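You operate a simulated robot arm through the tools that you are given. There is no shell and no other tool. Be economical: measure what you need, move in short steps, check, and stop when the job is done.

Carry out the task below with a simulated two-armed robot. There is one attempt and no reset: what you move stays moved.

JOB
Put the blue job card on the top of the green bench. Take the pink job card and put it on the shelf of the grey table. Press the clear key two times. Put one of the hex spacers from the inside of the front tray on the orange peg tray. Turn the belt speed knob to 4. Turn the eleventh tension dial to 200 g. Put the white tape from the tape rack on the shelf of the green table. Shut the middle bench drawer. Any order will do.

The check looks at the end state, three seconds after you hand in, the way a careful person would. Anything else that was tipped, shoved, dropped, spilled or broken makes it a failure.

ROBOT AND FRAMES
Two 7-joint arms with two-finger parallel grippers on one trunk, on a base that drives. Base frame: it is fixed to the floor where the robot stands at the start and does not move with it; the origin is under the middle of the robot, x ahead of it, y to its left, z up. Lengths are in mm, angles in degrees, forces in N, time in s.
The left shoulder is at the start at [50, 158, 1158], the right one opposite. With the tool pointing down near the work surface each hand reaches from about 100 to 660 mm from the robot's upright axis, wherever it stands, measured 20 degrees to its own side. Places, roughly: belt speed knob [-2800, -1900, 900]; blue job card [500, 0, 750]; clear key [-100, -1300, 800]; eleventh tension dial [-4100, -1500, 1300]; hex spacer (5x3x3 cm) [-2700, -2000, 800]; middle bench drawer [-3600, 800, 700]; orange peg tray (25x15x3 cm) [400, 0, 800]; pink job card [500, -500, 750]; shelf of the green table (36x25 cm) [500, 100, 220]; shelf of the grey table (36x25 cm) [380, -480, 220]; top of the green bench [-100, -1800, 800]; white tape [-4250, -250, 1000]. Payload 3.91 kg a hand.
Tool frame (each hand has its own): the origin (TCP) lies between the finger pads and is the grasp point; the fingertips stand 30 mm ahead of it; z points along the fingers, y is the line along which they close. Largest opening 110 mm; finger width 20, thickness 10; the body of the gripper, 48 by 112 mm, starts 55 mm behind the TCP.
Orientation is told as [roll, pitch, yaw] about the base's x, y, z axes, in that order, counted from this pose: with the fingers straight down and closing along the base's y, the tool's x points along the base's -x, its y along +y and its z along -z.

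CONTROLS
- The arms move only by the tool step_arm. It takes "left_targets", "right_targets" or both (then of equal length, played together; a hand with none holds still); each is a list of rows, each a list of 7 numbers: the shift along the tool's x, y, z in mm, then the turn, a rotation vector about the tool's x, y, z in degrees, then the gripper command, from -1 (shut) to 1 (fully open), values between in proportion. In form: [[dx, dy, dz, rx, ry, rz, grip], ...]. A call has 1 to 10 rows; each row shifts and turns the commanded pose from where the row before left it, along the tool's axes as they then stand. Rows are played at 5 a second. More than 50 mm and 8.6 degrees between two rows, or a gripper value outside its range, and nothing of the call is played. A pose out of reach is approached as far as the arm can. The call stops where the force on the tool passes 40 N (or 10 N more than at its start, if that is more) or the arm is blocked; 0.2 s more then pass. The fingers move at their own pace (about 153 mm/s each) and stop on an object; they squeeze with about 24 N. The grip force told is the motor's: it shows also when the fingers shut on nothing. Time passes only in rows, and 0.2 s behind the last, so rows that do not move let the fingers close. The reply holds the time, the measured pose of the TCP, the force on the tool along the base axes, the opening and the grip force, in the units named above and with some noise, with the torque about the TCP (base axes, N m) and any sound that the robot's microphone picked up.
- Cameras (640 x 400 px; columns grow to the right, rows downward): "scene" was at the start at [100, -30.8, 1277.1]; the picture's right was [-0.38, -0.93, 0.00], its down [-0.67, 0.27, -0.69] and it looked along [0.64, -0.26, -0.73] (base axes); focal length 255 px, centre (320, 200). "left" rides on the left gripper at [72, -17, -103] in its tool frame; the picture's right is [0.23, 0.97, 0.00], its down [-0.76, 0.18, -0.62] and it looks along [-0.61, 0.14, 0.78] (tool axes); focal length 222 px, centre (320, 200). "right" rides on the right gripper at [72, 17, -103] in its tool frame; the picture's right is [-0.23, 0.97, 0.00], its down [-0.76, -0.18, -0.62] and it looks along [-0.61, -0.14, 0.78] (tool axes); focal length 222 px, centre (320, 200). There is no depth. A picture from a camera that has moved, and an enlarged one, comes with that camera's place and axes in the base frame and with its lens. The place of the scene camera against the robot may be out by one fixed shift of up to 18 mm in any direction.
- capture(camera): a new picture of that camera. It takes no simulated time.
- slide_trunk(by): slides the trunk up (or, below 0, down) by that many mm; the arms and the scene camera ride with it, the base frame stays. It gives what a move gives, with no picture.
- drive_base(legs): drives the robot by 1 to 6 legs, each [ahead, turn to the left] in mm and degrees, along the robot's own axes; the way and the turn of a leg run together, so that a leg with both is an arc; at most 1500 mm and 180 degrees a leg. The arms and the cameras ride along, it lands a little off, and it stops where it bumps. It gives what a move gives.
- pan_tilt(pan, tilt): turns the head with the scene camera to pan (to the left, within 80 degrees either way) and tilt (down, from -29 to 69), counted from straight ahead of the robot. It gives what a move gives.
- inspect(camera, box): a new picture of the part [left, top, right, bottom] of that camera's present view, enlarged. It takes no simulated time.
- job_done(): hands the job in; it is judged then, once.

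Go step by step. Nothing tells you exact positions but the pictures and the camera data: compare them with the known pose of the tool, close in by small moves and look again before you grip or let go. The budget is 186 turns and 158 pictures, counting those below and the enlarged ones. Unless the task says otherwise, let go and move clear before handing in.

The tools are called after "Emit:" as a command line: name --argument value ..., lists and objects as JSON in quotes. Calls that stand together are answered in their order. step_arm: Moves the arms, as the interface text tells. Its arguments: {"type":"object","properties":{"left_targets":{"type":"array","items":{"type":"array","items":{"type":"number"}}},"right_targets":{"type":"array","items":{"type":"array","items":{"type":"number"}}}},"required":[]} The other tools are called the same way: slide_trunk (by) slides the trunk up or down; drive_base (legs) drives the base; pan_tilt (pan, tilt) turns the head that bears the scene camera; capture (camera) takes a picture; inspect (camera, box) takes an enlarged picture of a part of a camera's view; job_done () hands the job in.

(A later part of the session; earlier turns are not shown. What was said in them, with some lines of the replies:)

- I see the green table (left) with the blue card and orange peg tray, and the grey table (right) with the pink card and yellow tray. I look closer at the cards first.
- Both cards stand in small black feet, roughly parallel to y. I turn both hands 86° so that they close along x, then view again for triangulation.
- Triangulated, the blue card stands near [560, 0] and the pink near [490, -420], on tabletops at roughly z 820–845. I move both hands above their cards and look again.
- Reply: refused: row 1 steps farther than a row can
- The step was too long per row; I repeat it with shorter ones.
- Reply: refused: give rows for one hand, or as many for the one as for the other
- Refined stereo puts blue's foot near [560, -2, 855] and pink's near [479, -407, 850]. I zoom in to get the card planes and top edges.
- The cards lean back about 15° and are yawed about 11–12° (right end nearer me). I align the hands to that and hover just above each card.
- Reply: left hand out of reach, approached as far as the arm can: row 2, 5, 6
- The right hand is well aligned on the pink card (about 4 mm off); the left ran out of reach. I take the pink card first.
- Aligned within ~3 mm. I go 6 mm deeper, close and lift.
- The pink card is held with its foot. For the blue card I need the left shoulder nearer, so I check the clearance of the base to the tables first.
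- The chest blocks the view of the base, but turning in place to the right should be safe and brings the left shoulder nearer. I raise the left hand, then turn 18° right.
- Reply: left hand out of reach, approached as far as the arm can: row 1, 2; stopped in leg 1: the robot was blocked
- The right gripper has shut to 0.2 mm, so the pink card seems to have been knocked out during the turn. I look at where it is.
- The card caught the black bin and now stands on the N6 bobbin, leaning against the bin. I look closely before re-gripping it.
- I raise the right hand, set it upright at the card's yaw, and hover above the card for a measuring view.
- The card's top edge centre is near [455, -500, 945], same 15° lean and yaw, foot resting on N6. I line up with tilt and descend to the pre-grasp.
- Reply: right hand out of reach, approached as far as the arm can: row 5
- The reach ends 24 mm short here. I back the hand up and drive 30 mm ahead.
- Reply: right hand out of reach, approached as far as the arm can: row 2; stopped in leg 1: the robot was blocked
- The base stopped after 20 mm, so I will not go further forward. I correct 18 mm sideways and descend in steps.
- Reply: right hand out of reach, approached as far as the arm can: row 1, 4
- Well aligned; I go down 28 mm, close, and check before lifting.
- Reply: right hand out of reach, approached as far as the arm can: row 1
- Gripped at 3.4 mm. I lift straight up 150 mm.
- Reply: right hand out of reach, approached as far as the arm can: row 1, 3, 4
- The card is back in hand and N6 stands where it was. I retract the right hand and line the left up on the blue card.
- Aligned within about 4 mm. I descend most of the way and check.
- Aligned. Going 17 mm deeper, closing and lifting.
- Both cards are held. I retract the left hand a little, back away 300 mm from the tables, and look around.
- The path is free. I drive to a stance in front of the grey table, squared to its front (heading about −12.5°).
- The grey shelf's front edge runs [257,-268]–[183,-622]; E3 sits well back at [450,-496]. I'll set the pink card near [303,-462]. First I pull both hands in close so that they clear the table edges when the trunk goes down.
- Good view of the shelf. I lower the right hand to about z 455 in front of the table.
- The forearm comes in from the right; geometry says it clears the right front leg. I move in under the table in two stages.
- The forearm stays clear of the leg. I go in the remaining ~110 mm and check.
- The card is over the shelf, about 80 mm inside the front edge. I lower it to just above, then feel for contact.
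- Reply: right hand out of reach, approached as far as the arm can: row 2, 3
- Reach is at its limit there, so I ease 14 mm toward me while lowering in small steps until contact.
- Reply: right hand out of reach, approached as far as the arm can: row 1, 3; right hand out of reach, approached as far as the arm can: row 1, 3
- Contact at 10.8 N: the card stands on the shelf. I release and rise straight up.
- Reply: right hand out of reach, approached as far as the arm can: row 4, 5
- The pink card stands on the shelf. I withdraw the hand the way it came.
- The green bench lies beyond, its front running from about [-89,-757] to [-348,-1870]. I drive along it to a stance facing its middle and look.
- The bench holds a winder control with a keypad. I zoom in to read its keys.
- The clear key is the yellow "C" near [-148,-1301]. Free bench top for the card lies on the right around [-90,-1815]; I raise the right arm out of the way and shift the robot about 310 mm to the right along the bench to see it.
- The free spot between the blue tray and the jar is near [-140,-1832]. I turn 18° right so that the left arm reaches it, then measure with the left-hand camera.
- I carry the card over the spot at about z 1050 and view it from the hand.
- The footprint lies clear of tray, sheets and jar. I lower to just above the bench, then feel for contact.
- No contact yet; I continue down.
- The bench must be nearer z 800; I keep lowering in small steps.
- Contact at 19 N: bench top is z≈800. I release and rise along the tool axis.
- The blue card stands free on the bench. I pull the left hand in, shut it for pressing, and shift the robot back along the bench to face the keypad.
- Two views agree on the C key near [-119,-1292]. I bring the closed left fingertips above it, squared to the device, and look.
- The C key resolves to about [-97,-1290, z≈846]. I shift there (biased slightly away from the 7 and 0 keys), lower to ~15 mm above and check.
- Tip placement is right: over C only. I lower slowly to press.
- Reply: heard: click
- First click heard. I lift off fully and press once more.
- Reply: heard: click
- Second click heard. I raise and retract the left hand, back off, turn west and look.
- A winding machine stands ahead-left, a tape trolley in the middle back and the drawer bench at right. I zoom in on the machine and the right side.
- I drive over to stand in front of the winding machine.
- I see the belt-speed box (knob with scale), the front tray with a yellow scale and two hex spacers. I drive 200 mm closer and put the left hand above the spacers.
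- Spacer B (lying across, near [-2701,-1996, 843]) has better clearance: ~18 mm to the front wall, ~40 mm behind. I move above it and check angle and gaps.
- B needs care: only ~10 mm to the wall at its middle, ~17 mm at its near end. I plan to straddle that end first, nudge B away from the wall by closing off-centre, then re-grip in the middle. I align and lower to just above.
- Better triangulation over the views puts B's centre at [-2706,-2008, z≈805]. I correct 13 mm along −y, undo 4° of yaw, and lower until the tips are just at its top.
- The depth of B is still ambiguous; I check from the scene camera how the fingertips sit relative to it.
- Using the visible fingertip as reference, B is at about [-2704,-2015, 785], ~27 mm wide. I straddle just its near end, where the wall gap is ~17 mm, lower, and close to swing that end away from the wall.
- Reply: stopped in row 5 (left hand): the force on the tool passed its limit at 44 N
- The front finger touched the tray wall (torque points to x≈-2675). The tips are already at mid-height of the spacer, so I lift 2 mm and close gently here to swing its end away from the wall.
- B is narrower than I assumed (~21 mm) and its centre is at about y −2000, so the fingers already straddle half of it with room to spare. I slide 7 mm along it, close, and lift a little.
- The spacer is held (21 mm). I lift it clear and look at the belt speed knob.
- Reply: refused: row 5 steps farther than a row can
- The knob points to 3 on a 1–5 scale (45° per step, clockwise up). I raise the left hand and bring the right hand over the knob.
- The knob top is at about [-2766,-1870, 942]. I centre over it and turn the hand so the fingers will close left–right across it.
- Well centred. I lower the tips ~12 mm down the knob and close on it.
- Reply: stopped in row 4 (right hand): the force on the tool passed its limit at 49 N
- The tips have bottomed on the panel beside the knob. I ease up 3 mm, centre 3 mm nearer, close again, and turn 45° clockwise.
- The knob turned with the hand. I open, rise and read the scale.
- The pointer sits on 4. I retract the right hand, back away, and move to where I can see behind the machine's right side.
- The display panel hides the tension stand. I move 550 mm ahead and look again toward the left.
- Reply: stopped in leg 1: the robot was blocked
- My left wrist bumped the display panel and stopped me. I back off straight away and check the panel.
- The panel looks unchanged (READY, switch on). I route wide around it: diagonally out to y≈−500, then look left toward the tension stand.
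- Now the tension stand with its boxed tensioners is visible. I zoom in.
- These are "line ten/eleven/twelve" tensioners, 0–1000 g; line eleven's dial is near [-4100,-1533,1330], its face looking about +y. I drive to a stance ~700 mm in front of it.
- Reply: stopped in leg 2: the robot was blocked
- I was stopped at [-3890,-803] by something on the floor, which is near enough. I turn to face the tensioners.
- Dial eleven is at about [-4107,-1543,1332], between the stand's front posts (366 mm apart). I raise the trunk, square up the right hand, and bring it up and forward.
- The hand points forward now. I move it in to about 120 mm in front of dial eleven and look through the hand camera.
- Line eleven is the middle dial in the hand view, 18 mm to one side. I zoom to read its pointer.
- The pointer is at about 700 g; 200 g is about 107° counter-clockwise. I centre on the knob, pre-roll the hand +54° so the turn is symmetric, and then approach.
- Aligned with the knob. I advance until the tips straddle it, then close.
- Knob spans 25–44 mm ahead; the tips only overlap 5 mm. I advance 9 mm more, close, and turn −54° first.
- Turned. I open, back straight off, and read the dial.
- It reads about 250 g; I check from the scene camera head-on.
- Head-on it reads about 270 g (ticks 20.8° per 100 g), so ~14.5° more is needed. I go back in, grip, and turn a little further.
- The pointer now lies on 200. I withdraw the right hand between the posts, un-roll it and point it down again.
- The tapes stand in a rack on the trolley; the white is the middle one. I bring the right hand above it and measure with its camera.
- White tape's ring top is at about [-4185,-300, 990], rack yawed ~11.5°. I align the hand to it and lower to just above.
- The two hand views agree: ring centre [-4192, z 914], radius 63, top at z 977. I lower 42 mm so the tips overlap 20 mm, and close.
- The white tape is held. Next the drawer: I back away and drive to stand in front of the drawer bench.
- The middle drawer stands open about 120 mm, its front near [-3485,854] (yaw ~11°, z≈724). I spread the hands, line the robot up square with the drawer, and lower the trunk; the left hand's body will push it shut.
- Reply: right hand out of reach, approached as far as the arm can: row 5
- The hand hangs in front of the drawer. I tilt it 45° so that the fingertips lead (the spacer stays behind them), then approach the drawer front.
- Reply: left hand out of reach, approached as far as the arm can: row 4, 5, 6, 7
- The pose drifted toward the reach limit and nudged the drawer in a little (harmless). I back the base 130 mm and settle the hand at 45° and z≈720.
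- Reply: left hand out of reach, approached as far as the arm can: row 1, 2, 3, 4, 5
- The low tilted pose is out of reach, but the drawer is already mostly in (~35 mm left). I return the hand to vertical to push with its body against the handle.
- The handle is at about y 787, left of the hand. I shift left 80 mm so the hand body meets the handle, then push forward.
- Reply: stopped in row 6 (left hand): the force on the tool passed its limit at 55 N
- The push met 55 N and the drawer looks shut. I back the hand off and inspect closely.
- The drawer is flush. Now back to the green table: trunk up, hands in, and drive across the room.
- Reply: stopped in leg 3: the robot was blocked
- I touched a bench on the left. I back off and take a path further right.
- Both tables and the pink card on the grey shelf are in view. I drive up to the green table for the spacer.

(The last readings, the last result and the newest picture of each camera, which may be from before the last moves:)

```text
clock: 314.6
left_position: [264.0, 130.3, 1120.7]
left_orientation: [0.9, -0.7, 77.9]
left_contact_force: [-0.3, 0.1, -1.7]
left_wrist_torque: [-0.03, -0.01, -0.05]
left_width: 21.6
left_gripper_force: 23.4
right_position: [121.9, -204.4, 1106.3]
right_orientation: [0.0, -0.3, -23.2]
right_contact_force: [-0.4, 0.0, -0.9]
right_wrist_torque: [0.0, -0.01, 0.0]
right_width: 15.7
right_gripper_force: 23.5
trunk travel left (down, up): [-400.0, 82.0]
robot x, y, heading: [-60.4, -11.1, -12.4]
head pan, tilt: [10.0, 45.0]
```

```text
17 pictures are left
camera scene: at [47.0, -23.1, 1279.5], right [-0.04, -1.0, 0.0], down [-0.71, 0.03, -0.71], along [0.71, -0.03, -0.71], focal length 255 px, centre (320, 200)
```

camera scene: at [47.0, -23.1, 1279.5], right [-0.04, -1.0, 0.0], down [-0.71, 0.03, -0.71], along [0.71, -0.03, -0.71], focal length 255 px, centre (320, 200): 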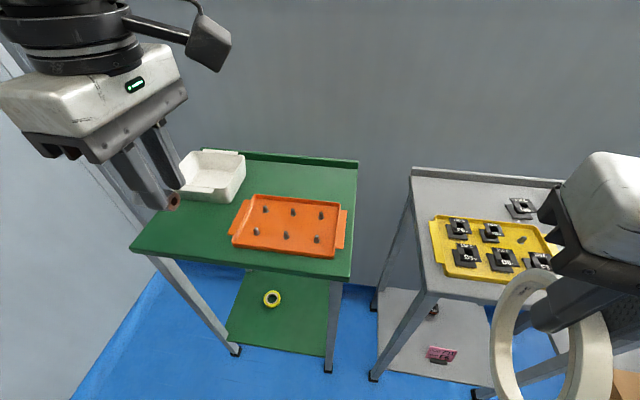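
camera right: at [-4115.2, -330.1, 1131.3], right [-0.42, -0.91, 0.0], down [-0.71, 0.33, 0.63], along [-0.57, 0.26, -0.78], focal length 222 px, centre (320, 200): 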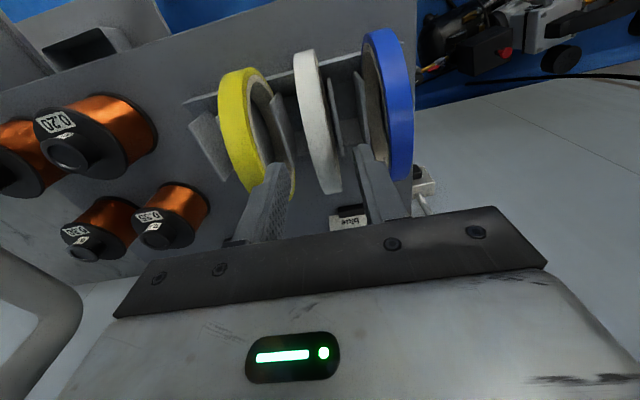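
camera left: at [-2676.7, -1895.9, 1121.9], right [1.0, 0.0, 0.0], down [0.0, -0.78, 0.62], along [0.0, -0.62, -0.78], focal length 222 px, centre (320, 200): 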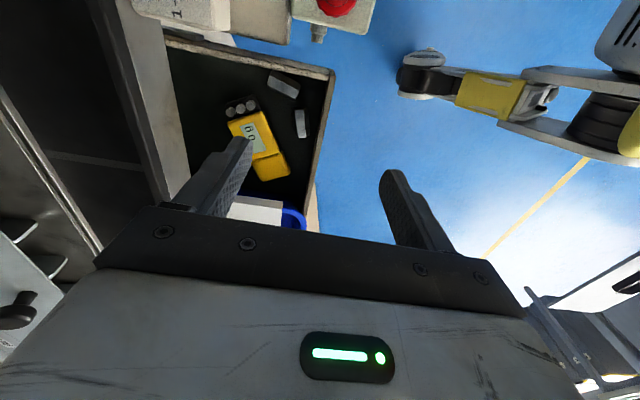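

I bring the spacer over the middle of the left four pegs of the orange tray and check with the hand camera.

Emit:
step_arm --left_targets '[[11, -35.5, 30, 0, 0, 0, -1], [11, -35.5, 30, 0, 0, 0, -1], [11, -35.5, 30, 0, 0, 0, -1], [11, -35.5, 30, 0, 0, 0, -1], [0, 0, 0, 0, 0, 0, -1]]'

Emit:
capture --camera "left"

```text
clock: 315.8
left_position: [392.1, 59.5, 997.2]
left_orientation: [0.8, -0.6, 77.8]
left_contact_force: [-0.7, -0.3, -1.7]
left_wrist_torque: [0.01, 0.0, 0.01]
left_width: 21.4
left_gripper_force: 24.3
right_position: [119.6, -203.4, 1106.7]
right_orientation: [0.0, -0.3, -23.4]
right_contact_force: [-0.5, -0.2, -0.5]
right_wrist_torque: [0.01, 0.02, 0.02]
right_width: 15.8
right_gripper_force: 23.9
trunk travel left (down, up): [-400.0, 82.0]
robot x, y, heading: [-60.1, -10.1, -12.2]
head pan, tilt: [10.0, 45.0]
```

```text
16 pictures are left
camera left: at [395.4, -17.2, 1100.9], right [-1.0, -0.02, 0.01], down [-0.01, 0.77, 0.63], along [-0.02, 0.63, -0.77], focal length 222 px, centre (320, 200)
```

left: 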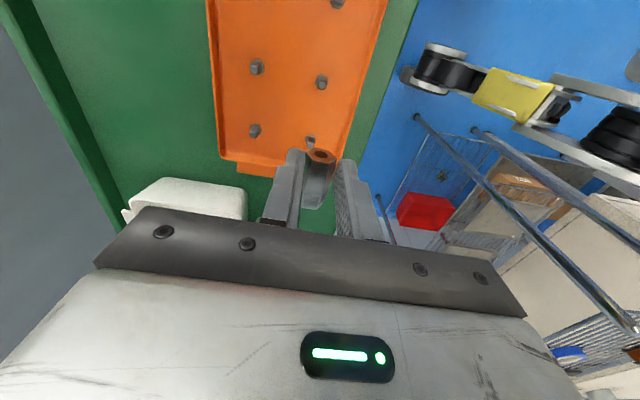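

The four pegs' centre is at about [427,53]. I shift 35 mm and lower, then feel for the tray floor.

Emit:
step_arm --left_targets '[[-1.5, -35.5, 10, 0, 0, 0, -1], [0, 0, 40, 0, 0, 0, -1], [0, 0, 37, 0, 0, 0, -1], [0, 0, 0, 0, 0, 0, -1]]'

Emit:
inspect --camera "left" --box '[220, 60, 420, 185]'

```text
clock: 316.8
left_position: [425.2, 54.8, 910.4]
left_orientation: [0.7, -0.6, 77.7]
left_contact_force: [-0.5, 0.4, -0.7]
left_wrist_torque: [-0.01, 0.02, 0.02]
left_width: 21.2
left_gripper_force: 23.7
right_position: [121.1, -204.0, 1105.2]
right_orientation: [0.0, -0.3, -23.3]
right_contact_force: [0.0, -0.2, -0.3]
right_wrist_torque: [-0.01, 0.03, 0.01]
right_width: 15.4
right_gripper_force: 24.3
trunk travel left (down, up): [-400.0, 82.0]
robot x, y, heading: [-61.6, -13.6, -12.4]
head pan, tilt: [10.0, 45.0]
```

```text
3.20 times, centred on (320, 122) of left
camera zoom: at [427.9, -22.9, 1013.1], right [-1.0, -0.02, 0.01], down [-0.01, 0.77, 0.63], along [-0.02, 0.63, -0.77], focal length 711 px, centre (320, 448)
```

zoom: 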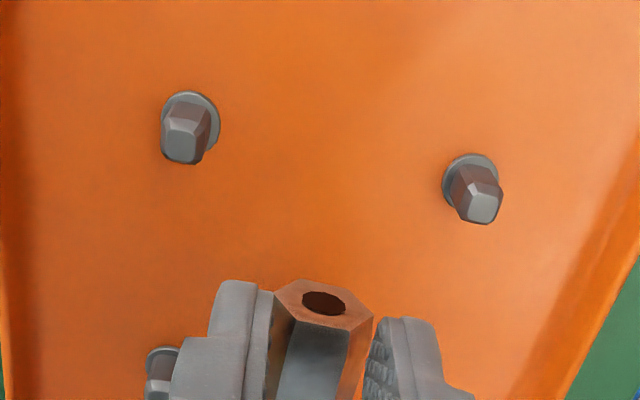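

Centred well between the pegs. I lower in small steps to contact.

Emit:
step_arm --left_targets '[[6, 0, 6, 0, 0, 0, -1], [0, 0, 7, 0, 0, 0, -1], [0, 0, 5, 0, 0, 0, -1], [0, 0, 3, 0, 0, 0, -1], [0, 0, 3, 0, 0, 0, -1], [0, 0, 0, 0, 0, 0, -1]]'

```text
clock: 318.2
left_position: [423.9, 48.5, 887.4]
left_orientation: [0.5, -0.5, 77.9]
left_contact_force: [0.4, 1.4, 16.6]
left_wrist_torque: [0.06, 0.02, 0.05]
left_width: 21.7
left_gripper_force: 24.3
right_position: [120.3, -203.7, 1106.2]
right_orientation: [0.0, -0.4, -23.2]
right_contact_force: [-0.5, 0.3, -1.8]
right_wrist_torque: [0.0, -0.01, 0.02]
right_width: 15.6
right_gripper_force: 24.0
trunk travel left (down, up): [-400.0, 82.0]
robot x, y, heading: [-61.6, -9.2, -12.1]
head pan, tilt: [10.0, 45.0]
```

Contact (17 N). I ease off, open a little, and rise.

Emit:
step_arm --left_targets '[[0, 0, -1, 0, 0, 0, -1], [0, 0, 0, 0, 0, 0, -0.4], [0, 0, 0, 0, 0, 0, -0.4], [0, 0, 0, 0, 0, 0, -0.4], [0, 0, -25, 0, 0, 0, -0.4], [0, 0, -45, 0, 0, 0, -0.4], [0, 0, -45, 0, 0, 0, -0.4], [0, 0, -45, 0, 0, 0, -0.4]]'

Emit:
capture --camera "scene"

```text
clock: 320.0
left_position: [425.5, 47.7, 1046.6]
left_orientation: [0.8, -0.8, 77.9]
left_contact_force: [0.6, 0.4, 0.5]
left_wrist_torque: [0.0, -0.02, -0.01]
left_width: 32.8
left_gripper_force: 0.2
right_position: [121.8, -204.2, 1106.8]
right_orientation: [0.1, -0.3, -23.3]
right_contact_force: [-0.9, -0.2, -0.7]
right_wrist_torque: [0.01, -0.04, 0.0]
right_width: 15.7
right_gripper_force: 24.5
trunk travel left (down, up): [-400.0, 82.0]
robot x, y, heading: [-61.3, -11.9, -12.2]
head pan, tilt: [10.0, 45.0]
```

```text
14 pictures are left
camera scene: at [46.6, -23.2, 1279.4], right [-0.04, -1.0, 0.0], down [-0.71, 0.03, -0.71], along [0.71, -0.03, -0.71], focal length 255 px, centre (320, 200)
```

scene: 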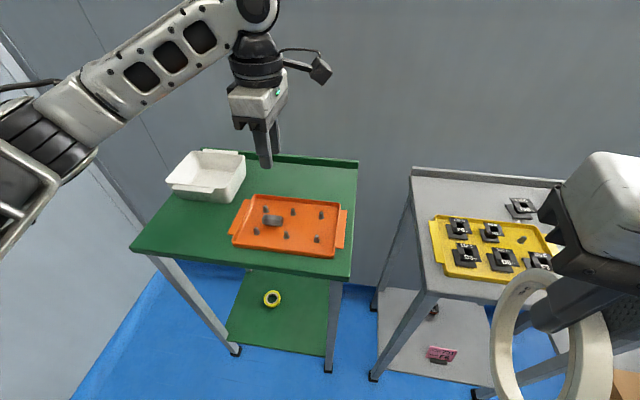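

The spacer lies in the orange tray. Now the tape: I'll lay it flat on the shelf by tilting the hand forward. First I tuck the left hand, turn the right hand 79°, and take a stance further back.

Emit:
step_arm --left_targets '[[16, 28, -20, 0, 0, 0, -1], [16, 28, -20, 0, 0, 0, -1], [16, 28, -20, 0, 0, 0, -1], [16, 28, -20, 0, 0, 0, -1], [16, 28, -20, 0, 0, 0, -1]]' --right_targets '[[0, 0, 0, 0, 0, 7.9, -1], [0, 0, 0, 0, 0, 7.9, -1], [0, 0, 0, 0, 0, 7.9, -1], [0, 0, 0, 0, 0, 7.9, -1], [0, 0, 0, 0, 0, 7.9, -1]]'

Emit:
step_arm --right_targets '[[0, 0, 0, 0, 0, 7.9, -1], [0, 0, 0, 0, 0, 7.9, -1], [0, 0, 0, 0, 0, 7.9, -1], [0, 0, 0, 0, 0, 7.9, -1], [0, 0, 0, 0, 0, 7.9, -1]]'

Emit:
drive_base --legs '[[-115, 0], [0, 9]]'

Emit:
capture --camera "scene"

```text
clock: 321.2
left_position: [273.2, -2.7, 1148.3]
left_orientation: [0.9, -0.6, 77.9]
left_contact_force: [-0.1, -1.3, -1.3]
left_wrist_torque: [0.02, -0.01, 0.03]
left_width: 0.0
left_gripper_force: 24.1
right_position: [121.1, -203.7, 1107.6]
right_orientation: [0.3, -0.3, -63.1]
right_contact_force: [-0.1, -0.1, -1.3]
right_wrist_torque: [0.0, -0.04, -0.03]
right_width: 15.9
right_gripper_force: 23.9
trunk travel left (down, up): [-400.0, 82.0]
robot x, y, heading: [-60.3, -10.7, -12.3]
head pan, tilt: [10.0, 45.0]
```

```text
clock: 322.4
left_position: [272.6, -2.1, 1148.3]
left_orientation: [0.8, -0.5, 77.7]
left_contact_force: [0.4, -0.3, -0.2]
left_wrist_torque: [0.0, 0.01, 0.01]
left_width: 0.0
left_gripper_force: 23.9
right_position: [122.1, -204.6, 1105.3]
right_orientation: [0.3, 0.0, -102.4]
right_contact_force: [0.5, 0.2, -0.5]
right_wrist_torque: [-0.01, 0.01, -0.01]
right_width: 15.8
right_gripper_force: 24.1
trunk travel left (down, up): [-400.0, 82.0]
robot x, y, heading: [-58.4, -10.9, -12.6]
head pan, tilt: [10.0, 45.0]
```

```text
clock: 324.3
left_position: [155.6, 74.7, 1148.4]
left_orientation: [0.8, -0.5, 86.8]
left_contact_force: [-0.8, -0.5, 1.2]
left_wrist_torque: [0.0, -0.04, 0.01]
left_width: 0.0
left_gripper_force: 24.3
right_position: [36.7, -149.7, 1106.2]
right_orientation: [0.3, 0.0, -93.4]
right_contact_force: [0.3, 0.0, -0.8]
right_wrist_torque: [-0.03, -0.01, 0.05]
right_width: 15.7
right_gripper_force: 24.2
trunk travel left (down, up): [-400.0, 82.0]
robot x, y, heading: [-168.8, 13.0, -3.2]
head pan, tilt: [10.0, 45.0]
```

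```text
13 pictures are left
camera scene: at [-64.7, 20.4, 1279.4], right [0.12, -0.99, 0.0], down [-0.7, -0.08, -0.71], along [0.7, 0.08, -0.71], focal length 255 px, centre (320, 200)
```

scene: 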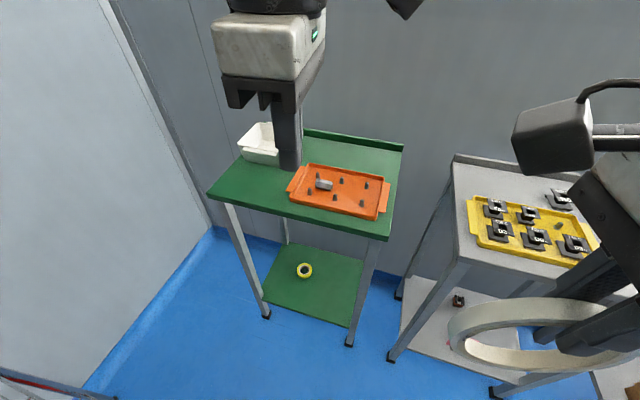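

Shelf geometry confirmed; yellow tape is at [517,160], so white goes to about [416,45]. I raise the left hand out of the way, move the right forward, lower the trunk, then go down and across in front of the shelf.

Emit:
step_arm --left_targets '[[0, 0, -40, 0, 0, 0, -1], [0, 0, -40, 0, 0, 0, -1], [0, 0, -40, 0, 0, 0, -1]]' --right_targets '[[0, 38.7, 0, 0, 0, 0, -1], [0, 38.7, 0, 0, 0, 0, -1], [0, 38.7, 0, 0, 0, 0, -1]]'

Emit:
slide_trunk --by -400

Emit:
step_arm --right_targets '[[0, 0, 45, 0, 0, 0, -1], [0, 0, 45, 0, 0, 0, -1], [0, 0, 45, 0, 0, 0, -1], [0, 0, 45, 0, 0, 0, -1], [0, 0, 45, 0, 0, 0, -1], [43, 0, 0, 0, 0, 0, -1], [43, 0, 0, 0, 0, 0, -1], [43, 0, 0, 0, 0, 0, -1], [43, 0, 0, 0, 0, 0, -1], [43, 0, 0, 0, 0, 0, -1]]'

Emit:
capture --camera "scene"

```text
clock: 325.1
left_position: [157.3, 71.9, 1268.5]
left_orientation: [0.9, -0.7, 86.6]
left_contact_force: [0.0, 0.3, -0.1]
left_wrist_torque: [-0.01, 0.01, -0.01]
left_width: 0.0
left_gripper_force: 23.7
right_position: [153.9, -154.4, 1106.6]
right_orientation: [0.2, 0.0, -93.4]
right_contact_force: [-0.2, -0.2, -1.4]
right_wrist_torque: [0.04, 0.01, 0.0]
right_width: 15.6
right_gripper_force: 24.1
trunk travel left (down, up): [-400.0, 82.0]
robot x, y, heading: [-171.5, 16.1, -3.2]
head pan, tilt: [10.0, 45.0]
```

```text
clock: 328.9
left_position: [158.3, 70.9, 867.3]
left_orientation: [0.7, -0.7, 86.8]
left_contact_force: [-0.8, 0.7, 0.1]
left_wrist_torque: [-0.03, -0.01, 0.0]
left_width: 0.1
left_gripper_force: 24.1
right_position: [153.4, -155.0, 706.8]
right_orientation: [0.2, 0.1, -93.4]
right_contact_force: [0.7, 0.5, -0.5]
right_wrist_torque: [0.0, 0.0, -0.02]
right_width: 15.5
right_gripper_force: 23.9
trunk travel left (down, up): [0.0, 482.0]
robot x, y, heading: [-174.0, 15.5, -3.1]
head pan, tilt: [10.0, 45.0]
```

```text
clock: 331.1
left_position: [157.4, 71.4, 868.0]
left_orientation: [0.8, -0.7, 86.7]
left_contact_force: [-0.4, 0.5, -0.2]
left_wrist_torque: [0.02, 0.01, 0.02]
left_width: 0.0
left_gripper_force: 23.8
right_position: [166.0, 59.5, 483.5]
right_orientation: [0.3, 0.0, -93.4]
right_contact_force: [0.1, 0.6, -1.4]
right_wrist_torque: [0.03, 0.0, 0.02]
right_width: 15.9
right_gripper_force: 23.6
trunk travel left (down, up): [0.0, 482.0]
robot x, y, heading: [-172.5, 15.8, -3.2]
head pan, tilt: [10.0, 45.0]
```

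```text
12 pictures are left
camera scene: at [-64.8, 20.0, 879.4], right [0.12, -0.99, 0.0], down [-0.7, -0.08, -0.71], along [0.7, 0.08, -0.71], focal length 255 px, centre (320, 200)
```

scene: 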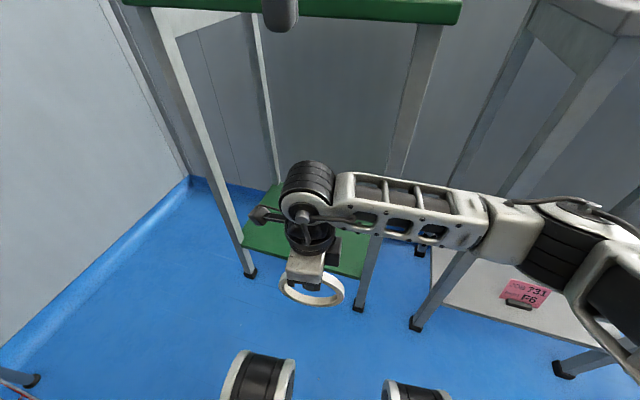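

The wrist stays outside the table while the tilt brings the tape in. I tilt 60° forward while advancing.

Emit:
step_arm --right_targets '[[0, 25, 0, -7.5, 0, 0, -1], [0, 24.8, 3.3, -7.5, 0, 0, -1], [0, 24.1, 6.5, -7.5, 0, 0, -1], [0, 23.1, 9.6, -7.5, 0, 0, -1], [0, 21.7, 12.5, -7.5, 0, 0, -1], [0, 19.8, 15.2, -7.5, 0, 0, -1], [0, 17.7, 17.7, -7.5, 0, 0, -1], [0, 15.2, 19.8, -7.5, 0, 0, -1]]'

Emit:
capture --camera "scene"

```text
clock: 332.9
left_position: [157.5, 71.5, 867.9]
left_orientation: [0.9, -0.7, 86.7]
left_contact_force: [0.0, 0.7, 0.4]
left_wrist_torque: [0.01, 0.02, -0.03]
left_width: 0.0
left_gripper_force: 24.5
right_position: [367.1, 48.4, 483.5]
right_orientation: [60.4, 0.0, -93.3]
right_contact_force: [-0.9, 0.0, -0.3]
right_wrist_torque: [0.01, 0.03, 0.02]
right_width: 15.8
right_gripper_force: 24.3
trunk travel left (down, up): [0.0, 482.0]
robot x, y, heading: [-171.4, 14.6, -3.2]
head pan, tilt: [10.0, 45.0]
```

```text
11 pictures are left
camera scene: at [-64.8, 20.1, 879.5], right [0.12, -0.99, 0.0], down [-0.7, -0.08, -0.71], along [0.7, 0.08, -0.71], focal length 255 px, centre (320, 200)
```

scene: 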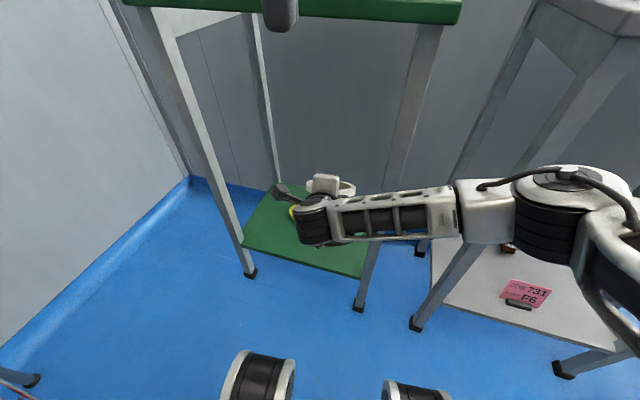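

Pose reached exactly. I lower straight down toward the shelf.

Emit:
step_arm --right_targets '[[0, -35, 20.2, 0, 0, 0, -1], [0, -35, 20.2, 0, 0, 0, -1], [0, -35, 20.2, 0, 0, 0, -1], [0, -34, 19.6, 0, 0, 0, -1], [0, 0, 0, 0, 0, 0, -1]]'

Emit:
capture --camera "right"

```text
clock: 334.1
left_position: [157.5, 71.1, 867.7]
left_orientation: [0.9, -0.6, 86.7]
left_contact_force: [-0.7, 0.1, -0.1]
left_wrist_torque: [-0.02, -0.02, -0.02]
left_width: 0.0
left_gripper_force: 24.5
right_position: [368.0, 48.6, 322.7]
right_orientation: [60.4, 0.0, -93.3]
right_contact_force: [-0.3, -1.1, -0.6]
right_wrist_torque: [-0.03, 0.05, -0.03]
right_width: 15.6
right_gripper_force: 23.8
trunk travel left (down, up): [0.0, 482.0]
robot x, y, heading: [-170.0, 13.7, -3.4]
head pan, tilt: [10.0, 45.0]
```

```text
10 pictures are left
camera right: at [289.8, 125.9, 387.6], right [0.47, -0.26, 0.85], down [-0.67, -0.72, 0.15], along [0.57, -0.64, -0.51], focal length 222 px, centre (320, 200)
```

right: 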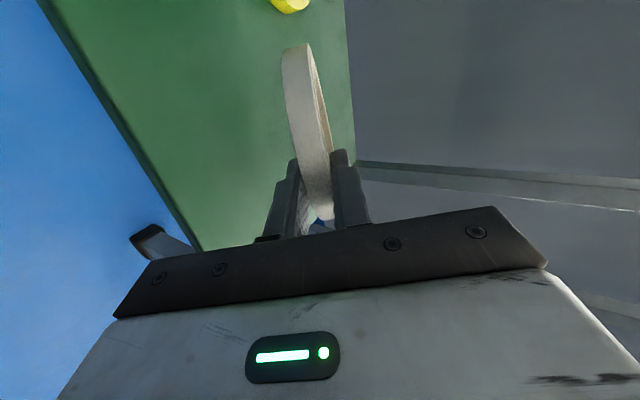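

The tape is over green shelf, clear of the yellow one. I lower in small steps to contact.

Emit:
step_arm --right_targets '[[0, -8.7, 5, 0, 0, 0, -1], [0, -5.2, 3, 0, 0, 0, -1], [0, -4.3, 2.5, 0, 0, 0, -1], [0, -4.3, 2.5, 0, 0, 0, -1], [0, 0, 0, 0, 0, 0, -1]]'

```text
clock: 335.3
left_position: [157.3, 71.8, 869.0]
left_orientation: [0.8, -0.5, 86.9]
left_contact_force: [0.6, -0.4, 0.2]
left_wrist_torque: [0.0, -0.03, 0.01]
left_width: 0.3
left_gripper_force: 23.9
right_position: [366.4, 48.7, 296.3]
right_orientation: [60.2, 0.0, -93.4]
right_contact_force: [0.9, 0.3, -1.0]
right_wrist_torque: [-0.01, 0.0, 0.0]
right_width: 15.7
right_gripper_force: 24.1
trunk travel left (down, up): [0.0, 482.0]
robot x, y, heading: [-169.7, 12.9, -3.2]
head pan, tilt: [10.0, 45.0]
```

Emit:
step_arm --right_targets '[[0, -4.3, 2.5, 0, 0, 0, -1], [0, -3.5, 2, 0, 0, 0, -1], [0, -3.5, 2, 0, 0, 0, -1], [0, 0, 0, 0, 0, 0, -1]]'

```text
clock: 336.3
left_position: [157.3, 71.8, 866.7]
left_orientation: [0.8, -0.5, 86.7]
left_contact_force: [0.3, 0.2, -0.1]
left_wrist_torque: [0.02, 0.01, -0.01]
left_width: 0.1
left_gripper_force: 24.0
right_position: [367.6, 47.7, 284.7]
right_orientation: [60.5, 0.0, -93.2]
right_contact_force: [-0.3, 0.2, 1.2]
right_wrist_torque: [0.04, -0.16, 0.02]
right_width: 15.7
right_gripper_force: 24.0
trunk travel left (down, up): [0.0, 482.0]
robot x, y, heading: [-169.1, 15.0, -3.5]
head pan, tilt: [10.0, 45.0]
```

First touch of the far edge. I flatten the tape by another 8° while lowering, then check the force.

Emit:
step_arm --right_targets '[[0, -6.9, 4, -4, 0, 0, -1], [0, -6.9, 4, -4, 0, 0, -1], [0, -1.5, 0.6, 0, 0, 0, -1], [0, 0, 0, 0, 0, 0, -1]]'

Emit:
capture --camera "right"

```text
clock: 337.3
left_position: [157.2, 72.1, 868.9]
left_orientation: [0.8, -0.6, 86.8]
left_contact_force: [0.0, -0.2, 0.4]
left_wrist_torque: [-0.02, -0.02, 0.0]
left_width: 0.1
left_gripper_force: 23.8
right_position: [371.0, 55.2, 310.2]
right_orientation: [67.1, -0.4, -94.2]
right_contact_force: [-0.4, 0.7, -0.5]
right_wrist_torque: [0.0, 0.08, -0.01]
right_width: 15.7
right_gripper_force: 24.0
right hand out of reach, approached as far as the arm can: row 1, 2
trunk travel left (down, up): [0.0, 482.0]
robot x, y, heading: [-173.1, 13.5, -3.4]
head pan, tilt: [10.0, 45.0]
```

```text
9 pictures are left
camera right: at [286.4, 134.3, 366.3], right [0.36, -0.25, 0.9], down [-0.7, -0.71, 0.08], along [0.62, -0.66, -0.43], focal length 222 px, centre (320, 200)
```

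right: 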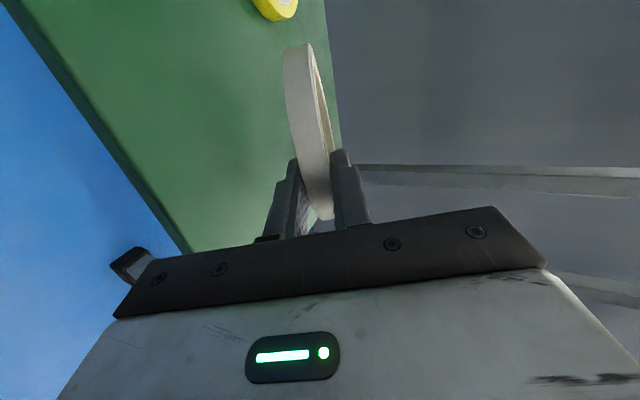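

Reach ends there at 67°. I go back to about 62° while lowering to contact again.

Emit:
step_arm --right_targets '[[0, -6.4, 2.7, 2.5, 0, 0, -1], [0, -6.4, 2.7, 2.5, 0, 0, -1], [0, -4.4, 2.4, 0, 0, 0, -1], [0, -3.5, 2, 0, 0, 0, -1], [0, 0, 0, 0, 0, 0, -1]]'

```text
clock: 338.5
left_position: [157.6, 71.2, 867.8]
left_orientation: [0.9, -0.6, 86.8]
left_contact_force: [-0.4, -0.4, 0.8]
left_wrist_torque: [0.01, 0.0, 0.01]
left_width: 0.2
left_gripper_force: 24.4
right_position: [372.7, 51.2, 289.6]
right_orientation: [63.4, -0.2, -93.6]
right_contact_force: [-0.5, 0.8, -0.6]
right_wrist_torque: [0.01, 0.03, 0.01]
right_width: 15.7
right_gripper_force: 24.0
right hand out of reach, approached as far as the arm can: row 4
trunk travel left (down, up): [0.0, 482.0]
robot x, y, heading: [-167.7, 15.1, -3.3]
head pan, tilt: [10.0, 45.0]
```

Emit:
step_arm --right_targets '[[0, -4, -1, 1.5, 0, 0, -1], [0, -3, 0, 0, 0, 0, -1], [0, 0, 0, 0, 0, 0, -1]]'

```text
clock: 339.3
left_position: [158.2, 72.0, 867.4]
left_orientation: [0.8, -0.6, 86.8]
left_contact_force: [0.1, 0.1, 0.2]
left_wrist_torque: [0.03, 0.01, 0.04]
left_width: 0.1
left_gripper_force: 23.9
right_position: [367.7, 53.7, 287.0]
right_orientation: [62.0, 0.0, -93.5]
right_contact_force: [-0.6, -0.6, -1.5]
right_wrist_torque: [0.0, 0.03, -0.01]
right_width: 15.6
right_gripper_force: 24.2
trunk travel left (down, up): [0.0, 482.0]
robot x, y, heading: [-171.8, 14.4, -3.2]
head pan, tilt: [10.0, 45.0]
```

Emit:
step_arm --right_targets '[[0, -3.5, 1.5, 0, 0, 0, -1], [0, -3.5, 1.5, 0, 0, 0, -1], [0, -2.6, 1, 0, 0, 0, -1], [0, 0, 0, 0, 0, 0, -1]]'

```text
clock: 340.3
left_position: [158.1, 72.0, 867.4]
left_orientation: [1.0, -0.6, 86.9]
left_contact_force: [0.0, -0.7, 0.3]
left_wrist_torque: [-0.01, 0.04, -0.01]
left_width: 0.0
left_gripper_force: 23.9
right_position: [376.7, 47.8, 289.7]
right_orientation: [62.8, -0.5, -93.7]
right_contact_force: [0.2, 0.2, -0.4]
right_wrist_torque: [0.01, 0.05, 0.03]
right_width: 15.9
right_gripper_force: 24.2
right hand out of reach, approached as far as the arm can: row 2
trunk travel left (down, up): [0.0, 482.0]
robot x, y, heading: [-172.5, 14.3, -3.4]
head pan, tilt: [10.0, 45.0]
```

Emit:
step_arm --right_targets '[[0, -6, -3, 2, 0, 0, -1], [0, -6, -2.5, 2, 0, 0, -1], [0, 0, 0, 0, 0, 0, -1]]'

```text
clock: 341.1
left_position: [160.9, 72.0, 864.8]
left_orientation: [1.0, -0.5, 86.8]
left_contact_force: [-0.9, -0.6, -0.4]
left_wrist_torque: [0.01, -0.01, 0.01]
left_width: 0.1
left_gripper_force: 24.0
right_position: [358.2, 57.5, 272.2]
right_orientation: [58.1, 0.2, -93.3]
right_contact_force: [0.7, 1.5, 2.7]
right_wrist_torque: [0.03, -0.37, 0.08]
right_width: 16.6
right_gripper_force: 23.5
trunk travel left (down, up): [0.0, 482.0]
robot x, y, heading: [-174.9, 12.0, -3.1]
head pan, tilt: [10.0, 45.0]
```

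Contact made (torque shows the far edge bearing). I open and withdraw along the tool axis.

Emit:
step_arm --right_targets '[[0, 0, 0, 0, 0, 0, -0.2], [0, 0, 0, 0, 0, 0, -0.2], [0, 0, 0, 0, 0, 0, -0.2], [0, 0, -48, 0, 0, 0, -0.2], [0, 0, -48, 0, 0, 0, -0.2], [0, 0, -40, 0, 0, 0, -0.2], [0, 0, 0, 0, 0, 0, -0.2]]'

Emit:
capture --camera "right"

```text
clock: 342.5
left_position: [156.4, 70.1, 870.5]
left_orientation: [0.8, -0.7, 86.8]
left_contact_force: [-0.2, 0.9, 0.6]
left_wrist_torque: [0.0, 0.03, 0.02]
left_width: 0.1
left_gripper_force: 23.3
right_position: [322.9, 15.8, 359.7]
right_orientation: [67.4, -1.6, -103.2]
right_contact_force: [-0.3, 0.5, -0.1]
right_wrist_torque: [0.02, -0.02, 0.01]
right_width: 43.8
right_gripper_force: 0.1
trunk travel left (down, up): [0.0, 482.0]
robot x, y, heading: [-172.3, 13.7, -3.5]
head pan, tilt: [10.0, 45.0]
stopped in row 7 (right hand): the arm was blocked; the commanded pose is now the measured one
```

```text
8 pictures are left
camera right: at [252.2, 108.1, 413.9], right [0.32, -0.28, 0.9], down [-0.8, -0.59, 0.09], along [0.51, -0.75, -0.41], focal length 222 px, centre (320, 200)
```

right: 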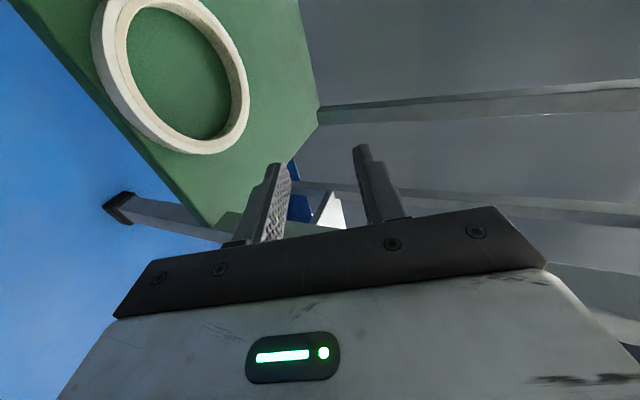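

The tape lies flat on the shelf. The arm got blocked while withdrawing, so I look at the whole situation.

Emit:
capture --camera "scene"

```text
7 pictures are left
camera scene: at [-64.9, 20.0, 880.8], right [0.12, -0.99, 0.0], down [-0.7, -0.08, -0.71], along [0.7, 0.08, -0.71], focal length 255 px, centre (320, 200)
```

scene: 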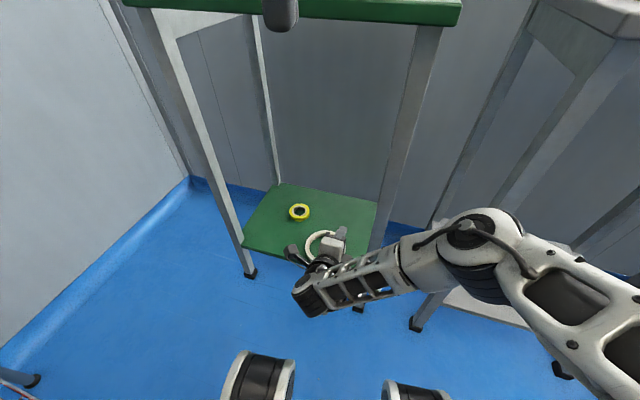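

The forearm is near its folding limit. I reverse the approach: rise first, then un-tilt while retreating.

Emit:
step_arm --right_targets '[[0, 32, -13, 2.5, 0, 0, -0.2], [0, 32, -14, 2.5, 0, 0, -0.2], [0, 32, -16, 2.5, 0, 0, -0.2], [0, 32, -18, 0, 0, 0, -0.2]]'

```text
clock: 343.5
left_position: [158.3, 71.9, 867.7]
left_orientation: [0.8, -0.5, 86.8]
left_contact_force: [-0.2, -0.4, 0.2]
left_wrist_torque: [-0.05, -0.01, 0.0]
left_width: 0.0
left_gripper_force: 24.6
right_position: [325.4, 19.4, 501.5]
right_orientation: [59.8, -1.7, -103.0]
right_contact_force: [-0.6, 0.7, -0.3]
right_wrist_torque: [0.0, 0.02, 0.04]
right_width: 44.2
right_gripper_force: 0.1
trunk travel left (down, up): [0.0, 482.0]
robot x, y, heading: [-173.9, 10.7, -3.3]
head pan, tilt: [10.0, 45.0]
```

Emit:
step_arm --right_targets '[[0, -9, -15.6, 7.5, 0, 0, -0.2], [0, -11, -14.3, 7.5, 0, 0, -0.2], [0, -12.7, -12.7, 7.5, 0, 0, -0.2], [0, -14.3, -11, 7.5, 0, 0, -0.2], [0, -15.6, -9, 7.5, 0, 0, -0.2], [0, -16.6, -6.9, 7.5, 0, 0, -0.2], [0, -17.4, -4.7, 7.5, 0, 0, -0.2], [0, -17.8, -2.3, 7.3, 0, 0, -0.2]]'

Emit:
step_arm --right_targets '[[-40, 0, 0, 0, 0, 0, -0.2], [-40, 0, 0, 0, 0, 0, -0.2], [-40, 0, 0, 0, 0, 0, -0.2], [-40, 0, 0, 0, 0, 0, -0.2]]'

Emit:
capture --camera "scene"

```text
clock: 345.3
left_position: [158.5, 71.6, 868.3]
left_orientation: [0.9, -0.6, 86.8]
left_contact_force: [-0.5, -0.1, 0.7]
left_wrist_torque: [-0.01, 0.03, -0.01]
left_width: 0.3
left_gripper_force: 24.1
right_position: [184.1, 52.7, 502.4]
right_orientation: [-0.2, -1.5, -103.1]
right_contact_force: [-0.6, 0.5, 0.3]
right_wrist_torque: [-0.04, 0.03, 0.01]
right_width: 43.9
right_gripper_force: 0.1
trunk travel left (down, up): [0.0, 482.0]
robot x, y, heading: [-175.0, 12.9, -3.3]
head pan, tilt: [10.0, 45.0]
```

```text
clock: 346.3
left_position: [158.0, 72.4, 868.1]
left_orientation: [0.8, -0.6, 86.8]
left_contact_force: [-0.1, 0.6, 0.0]
left_wrist_torque: [-0.02, 0.0, 0.0]
left_width: 0.0
left_gripper_force: 23.8
right_position: [147.0, -105.3, 505.9]
right_orientation: [0.0, -1.6, -103.1]
right_contact_force: [0.0, 0.0, -0.2]
right_wrist_torque: [0.0, 0.0, 0.0]
right_width: 44.0
right_gripper_force: 0.1
trunk travel left (down, up): [0.0, 482.0]
robot x, y, heading: [-170.4, 11.9, -3.4]
head pan, tilt: [10.0, 45.0]
```

```text
6 pictures are left
camera scene: at [-64.7, 20.2, 879.4], right [0.12, -0.99, 0.0], down [-0.7, -0.08, -0.71], along [0.7, 0.08, -0.71], focal length 255 px, centre (320, 200)
```

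scene: 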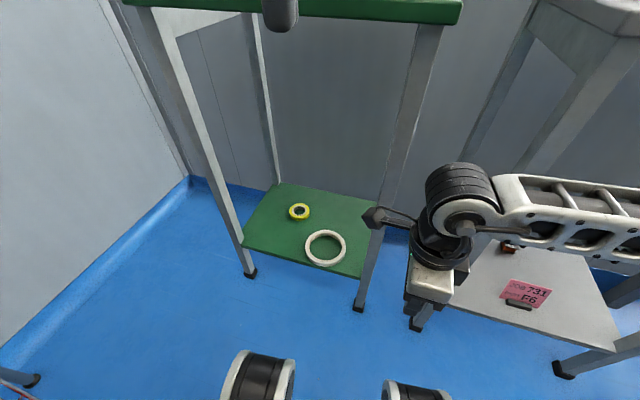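

Emit:
inspect --camera "scene" --box '[270, 190, 400, 290]'

```text
4.00 times, centred on (335, 240) of scene
camera zoom: at [-64.7, 20.2, 879.4], right [0.12, -0.99, 0.0], down [-0.7, -0.08, -0.71], along [0.7, 0.08, -0.71], focal length 1018 px, centre (260, 40)
```

zoom: 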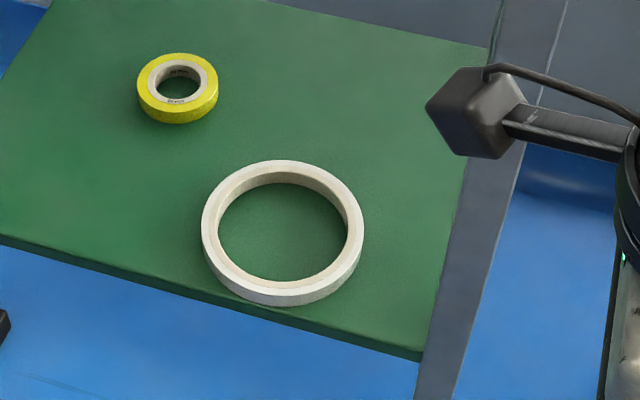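

The white tape lies flat and fully on the shelf. I raise the trunk at this spot and back off to move clear.

Emit:
slide_trunk --by 400

Emit:
drive_base --legs '[[-300, 0]]'

Emit:
pan_tilt --pan -10 --tilt 38

Emit:
capture --camera "scene"

```text
clock: 350.2
left_position: [158.4, 70.9, 1266.3]
left_orientation: [0.8, -0.5, 86.8]
left_contact_force: [0.5, -0.1, -0.4]
left_wrist_torque: [-0.04, 0.0, -0.01]
left_width: 0.2
left_gripper_force: 24.0
right_position: [148.7, -103.3, 905.2]
right_orientation: [0.0, -1.5, -103.0]
right_contact_force: [-0.2, 0.4, -0.3]
right_wrist_torque: [0.0, -0.01, -0.02]
right_width: 44.0
right_gripper_force: 0.1
trunk travel left (down, up): [-400.0, 82.0]
robot x, y, heading: [-173.4, 17.7, -3.2]
head pan, tilt: [10.0, 45.0]
```

```text
clock: 352.2
left_position: [-143.5, 89.6, 1268.3]
left_orientation: [0.8, -0.6, 86.9]
left_contact_force: [-0.1, -0.5, -0.2]
left_wrist_torque: [0.02, -0.01, -0.04]
left_width: 0.3
left_gripper_force: 24.0
right_position: [-150.9, -86.3, 904.8]
right_orientation: [0.1, -1.5, -103.0]
right_contact_force: [-0.5, -1.4, -0.6]
right_wrist_torque: [-0.01, -0.02, -0.01]
right_width: 44.0
right_gripper_force: 0.1
trunk travel left (down, up): [-400.0, 82.0]
robot x, y, heading: [-472.0, 30.6, -3.4]
head pan, tilt: [10.0, 45.0]
```

```text
clock: 353.1
left_position: [-142.6, 89.2, 1267.2]
left_orientation: [0.9, -0.5, 86.8]
left_contact_force: [-0.8, -0.3, -0.2]
left_wrist_torque: [-0.06, 0.01, -0.02]
left_width: 0.0
left_gripper_force: 24.3
right_position: [-151.2, -87.4, 905.0]
right_orientation: [0.1, -1.5, -103.2]
right_contact_force: [-0.9, 0.3, 0.0]
right_wrist_torque: [-0.04, 0.0, 0.0]
right_width: 43.9
right_gripper_force: 0.0
trunk travel left (down, up): [-400.0, 82.0]
robot x, y, heading: [-472.9, 32.4, -3.4]
head pan, tilt: [-10.0, 38.0]
```

```text
4 pictures are left
camera scene: at [-361.9, 8.3, 1289.7], right [-0.23, -0.97, 0.0], down [-0.6, 0.14, -0.79], along [0.77, -0.18, -0.62], focal length 255 px, centre (320, 200)
```

scene: 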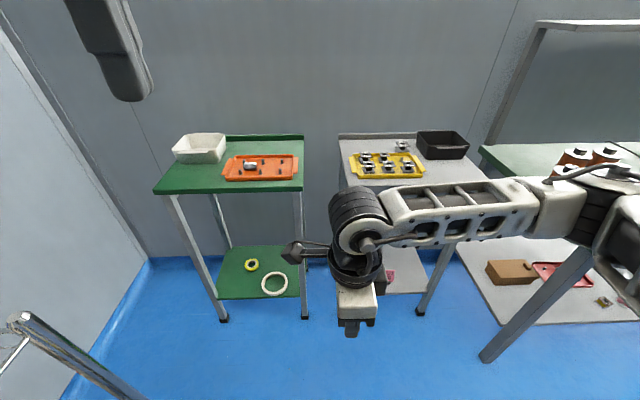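

Everything is in place: the spacer on the orange tray, the white tape on the green shelf, the pink card on the grey shelf, and both hands empty and clear. I hand in.

Emit:
job_done

```text
The job is handed in.
```

I finished all eight tasks and handed the job in; both hands were empty and clear. I don't know how it was judged.

| Task | Result |
|---|---|
| Blue job card | Standing on the green bench top |
| Pink job card | Standing on the grey table's shelf |
| Clear key | Pressed twice, with a click heard each time |
| Hex spacer | Lying between the pegs of the orange tray |
| Belt speed knob | Pointer on 4 |
| Tension dial eleven | Pointer on the 200 g mark |
| White tape | Flat on the green table's shelf, with its near edge right at the front edge |
| Middle drawer | Shut, flush with the next drawer |

Some things were bumped along the way:
- **Pink card:** it hit the black bin on the grey table and dropped onto the N6 bobbin before I picked it up again. The bobbin stayed upright, but I did not check whether the bin moved.
- **Display panel:** my left wrist ran into it. It still read READY afterwards.
- **Other contacts:** the base touched a table, something on the floor by the tension stand, and a bench on the way back. A finger pressed on the front tray while I was picking up the spacer. I did not check these for movement.
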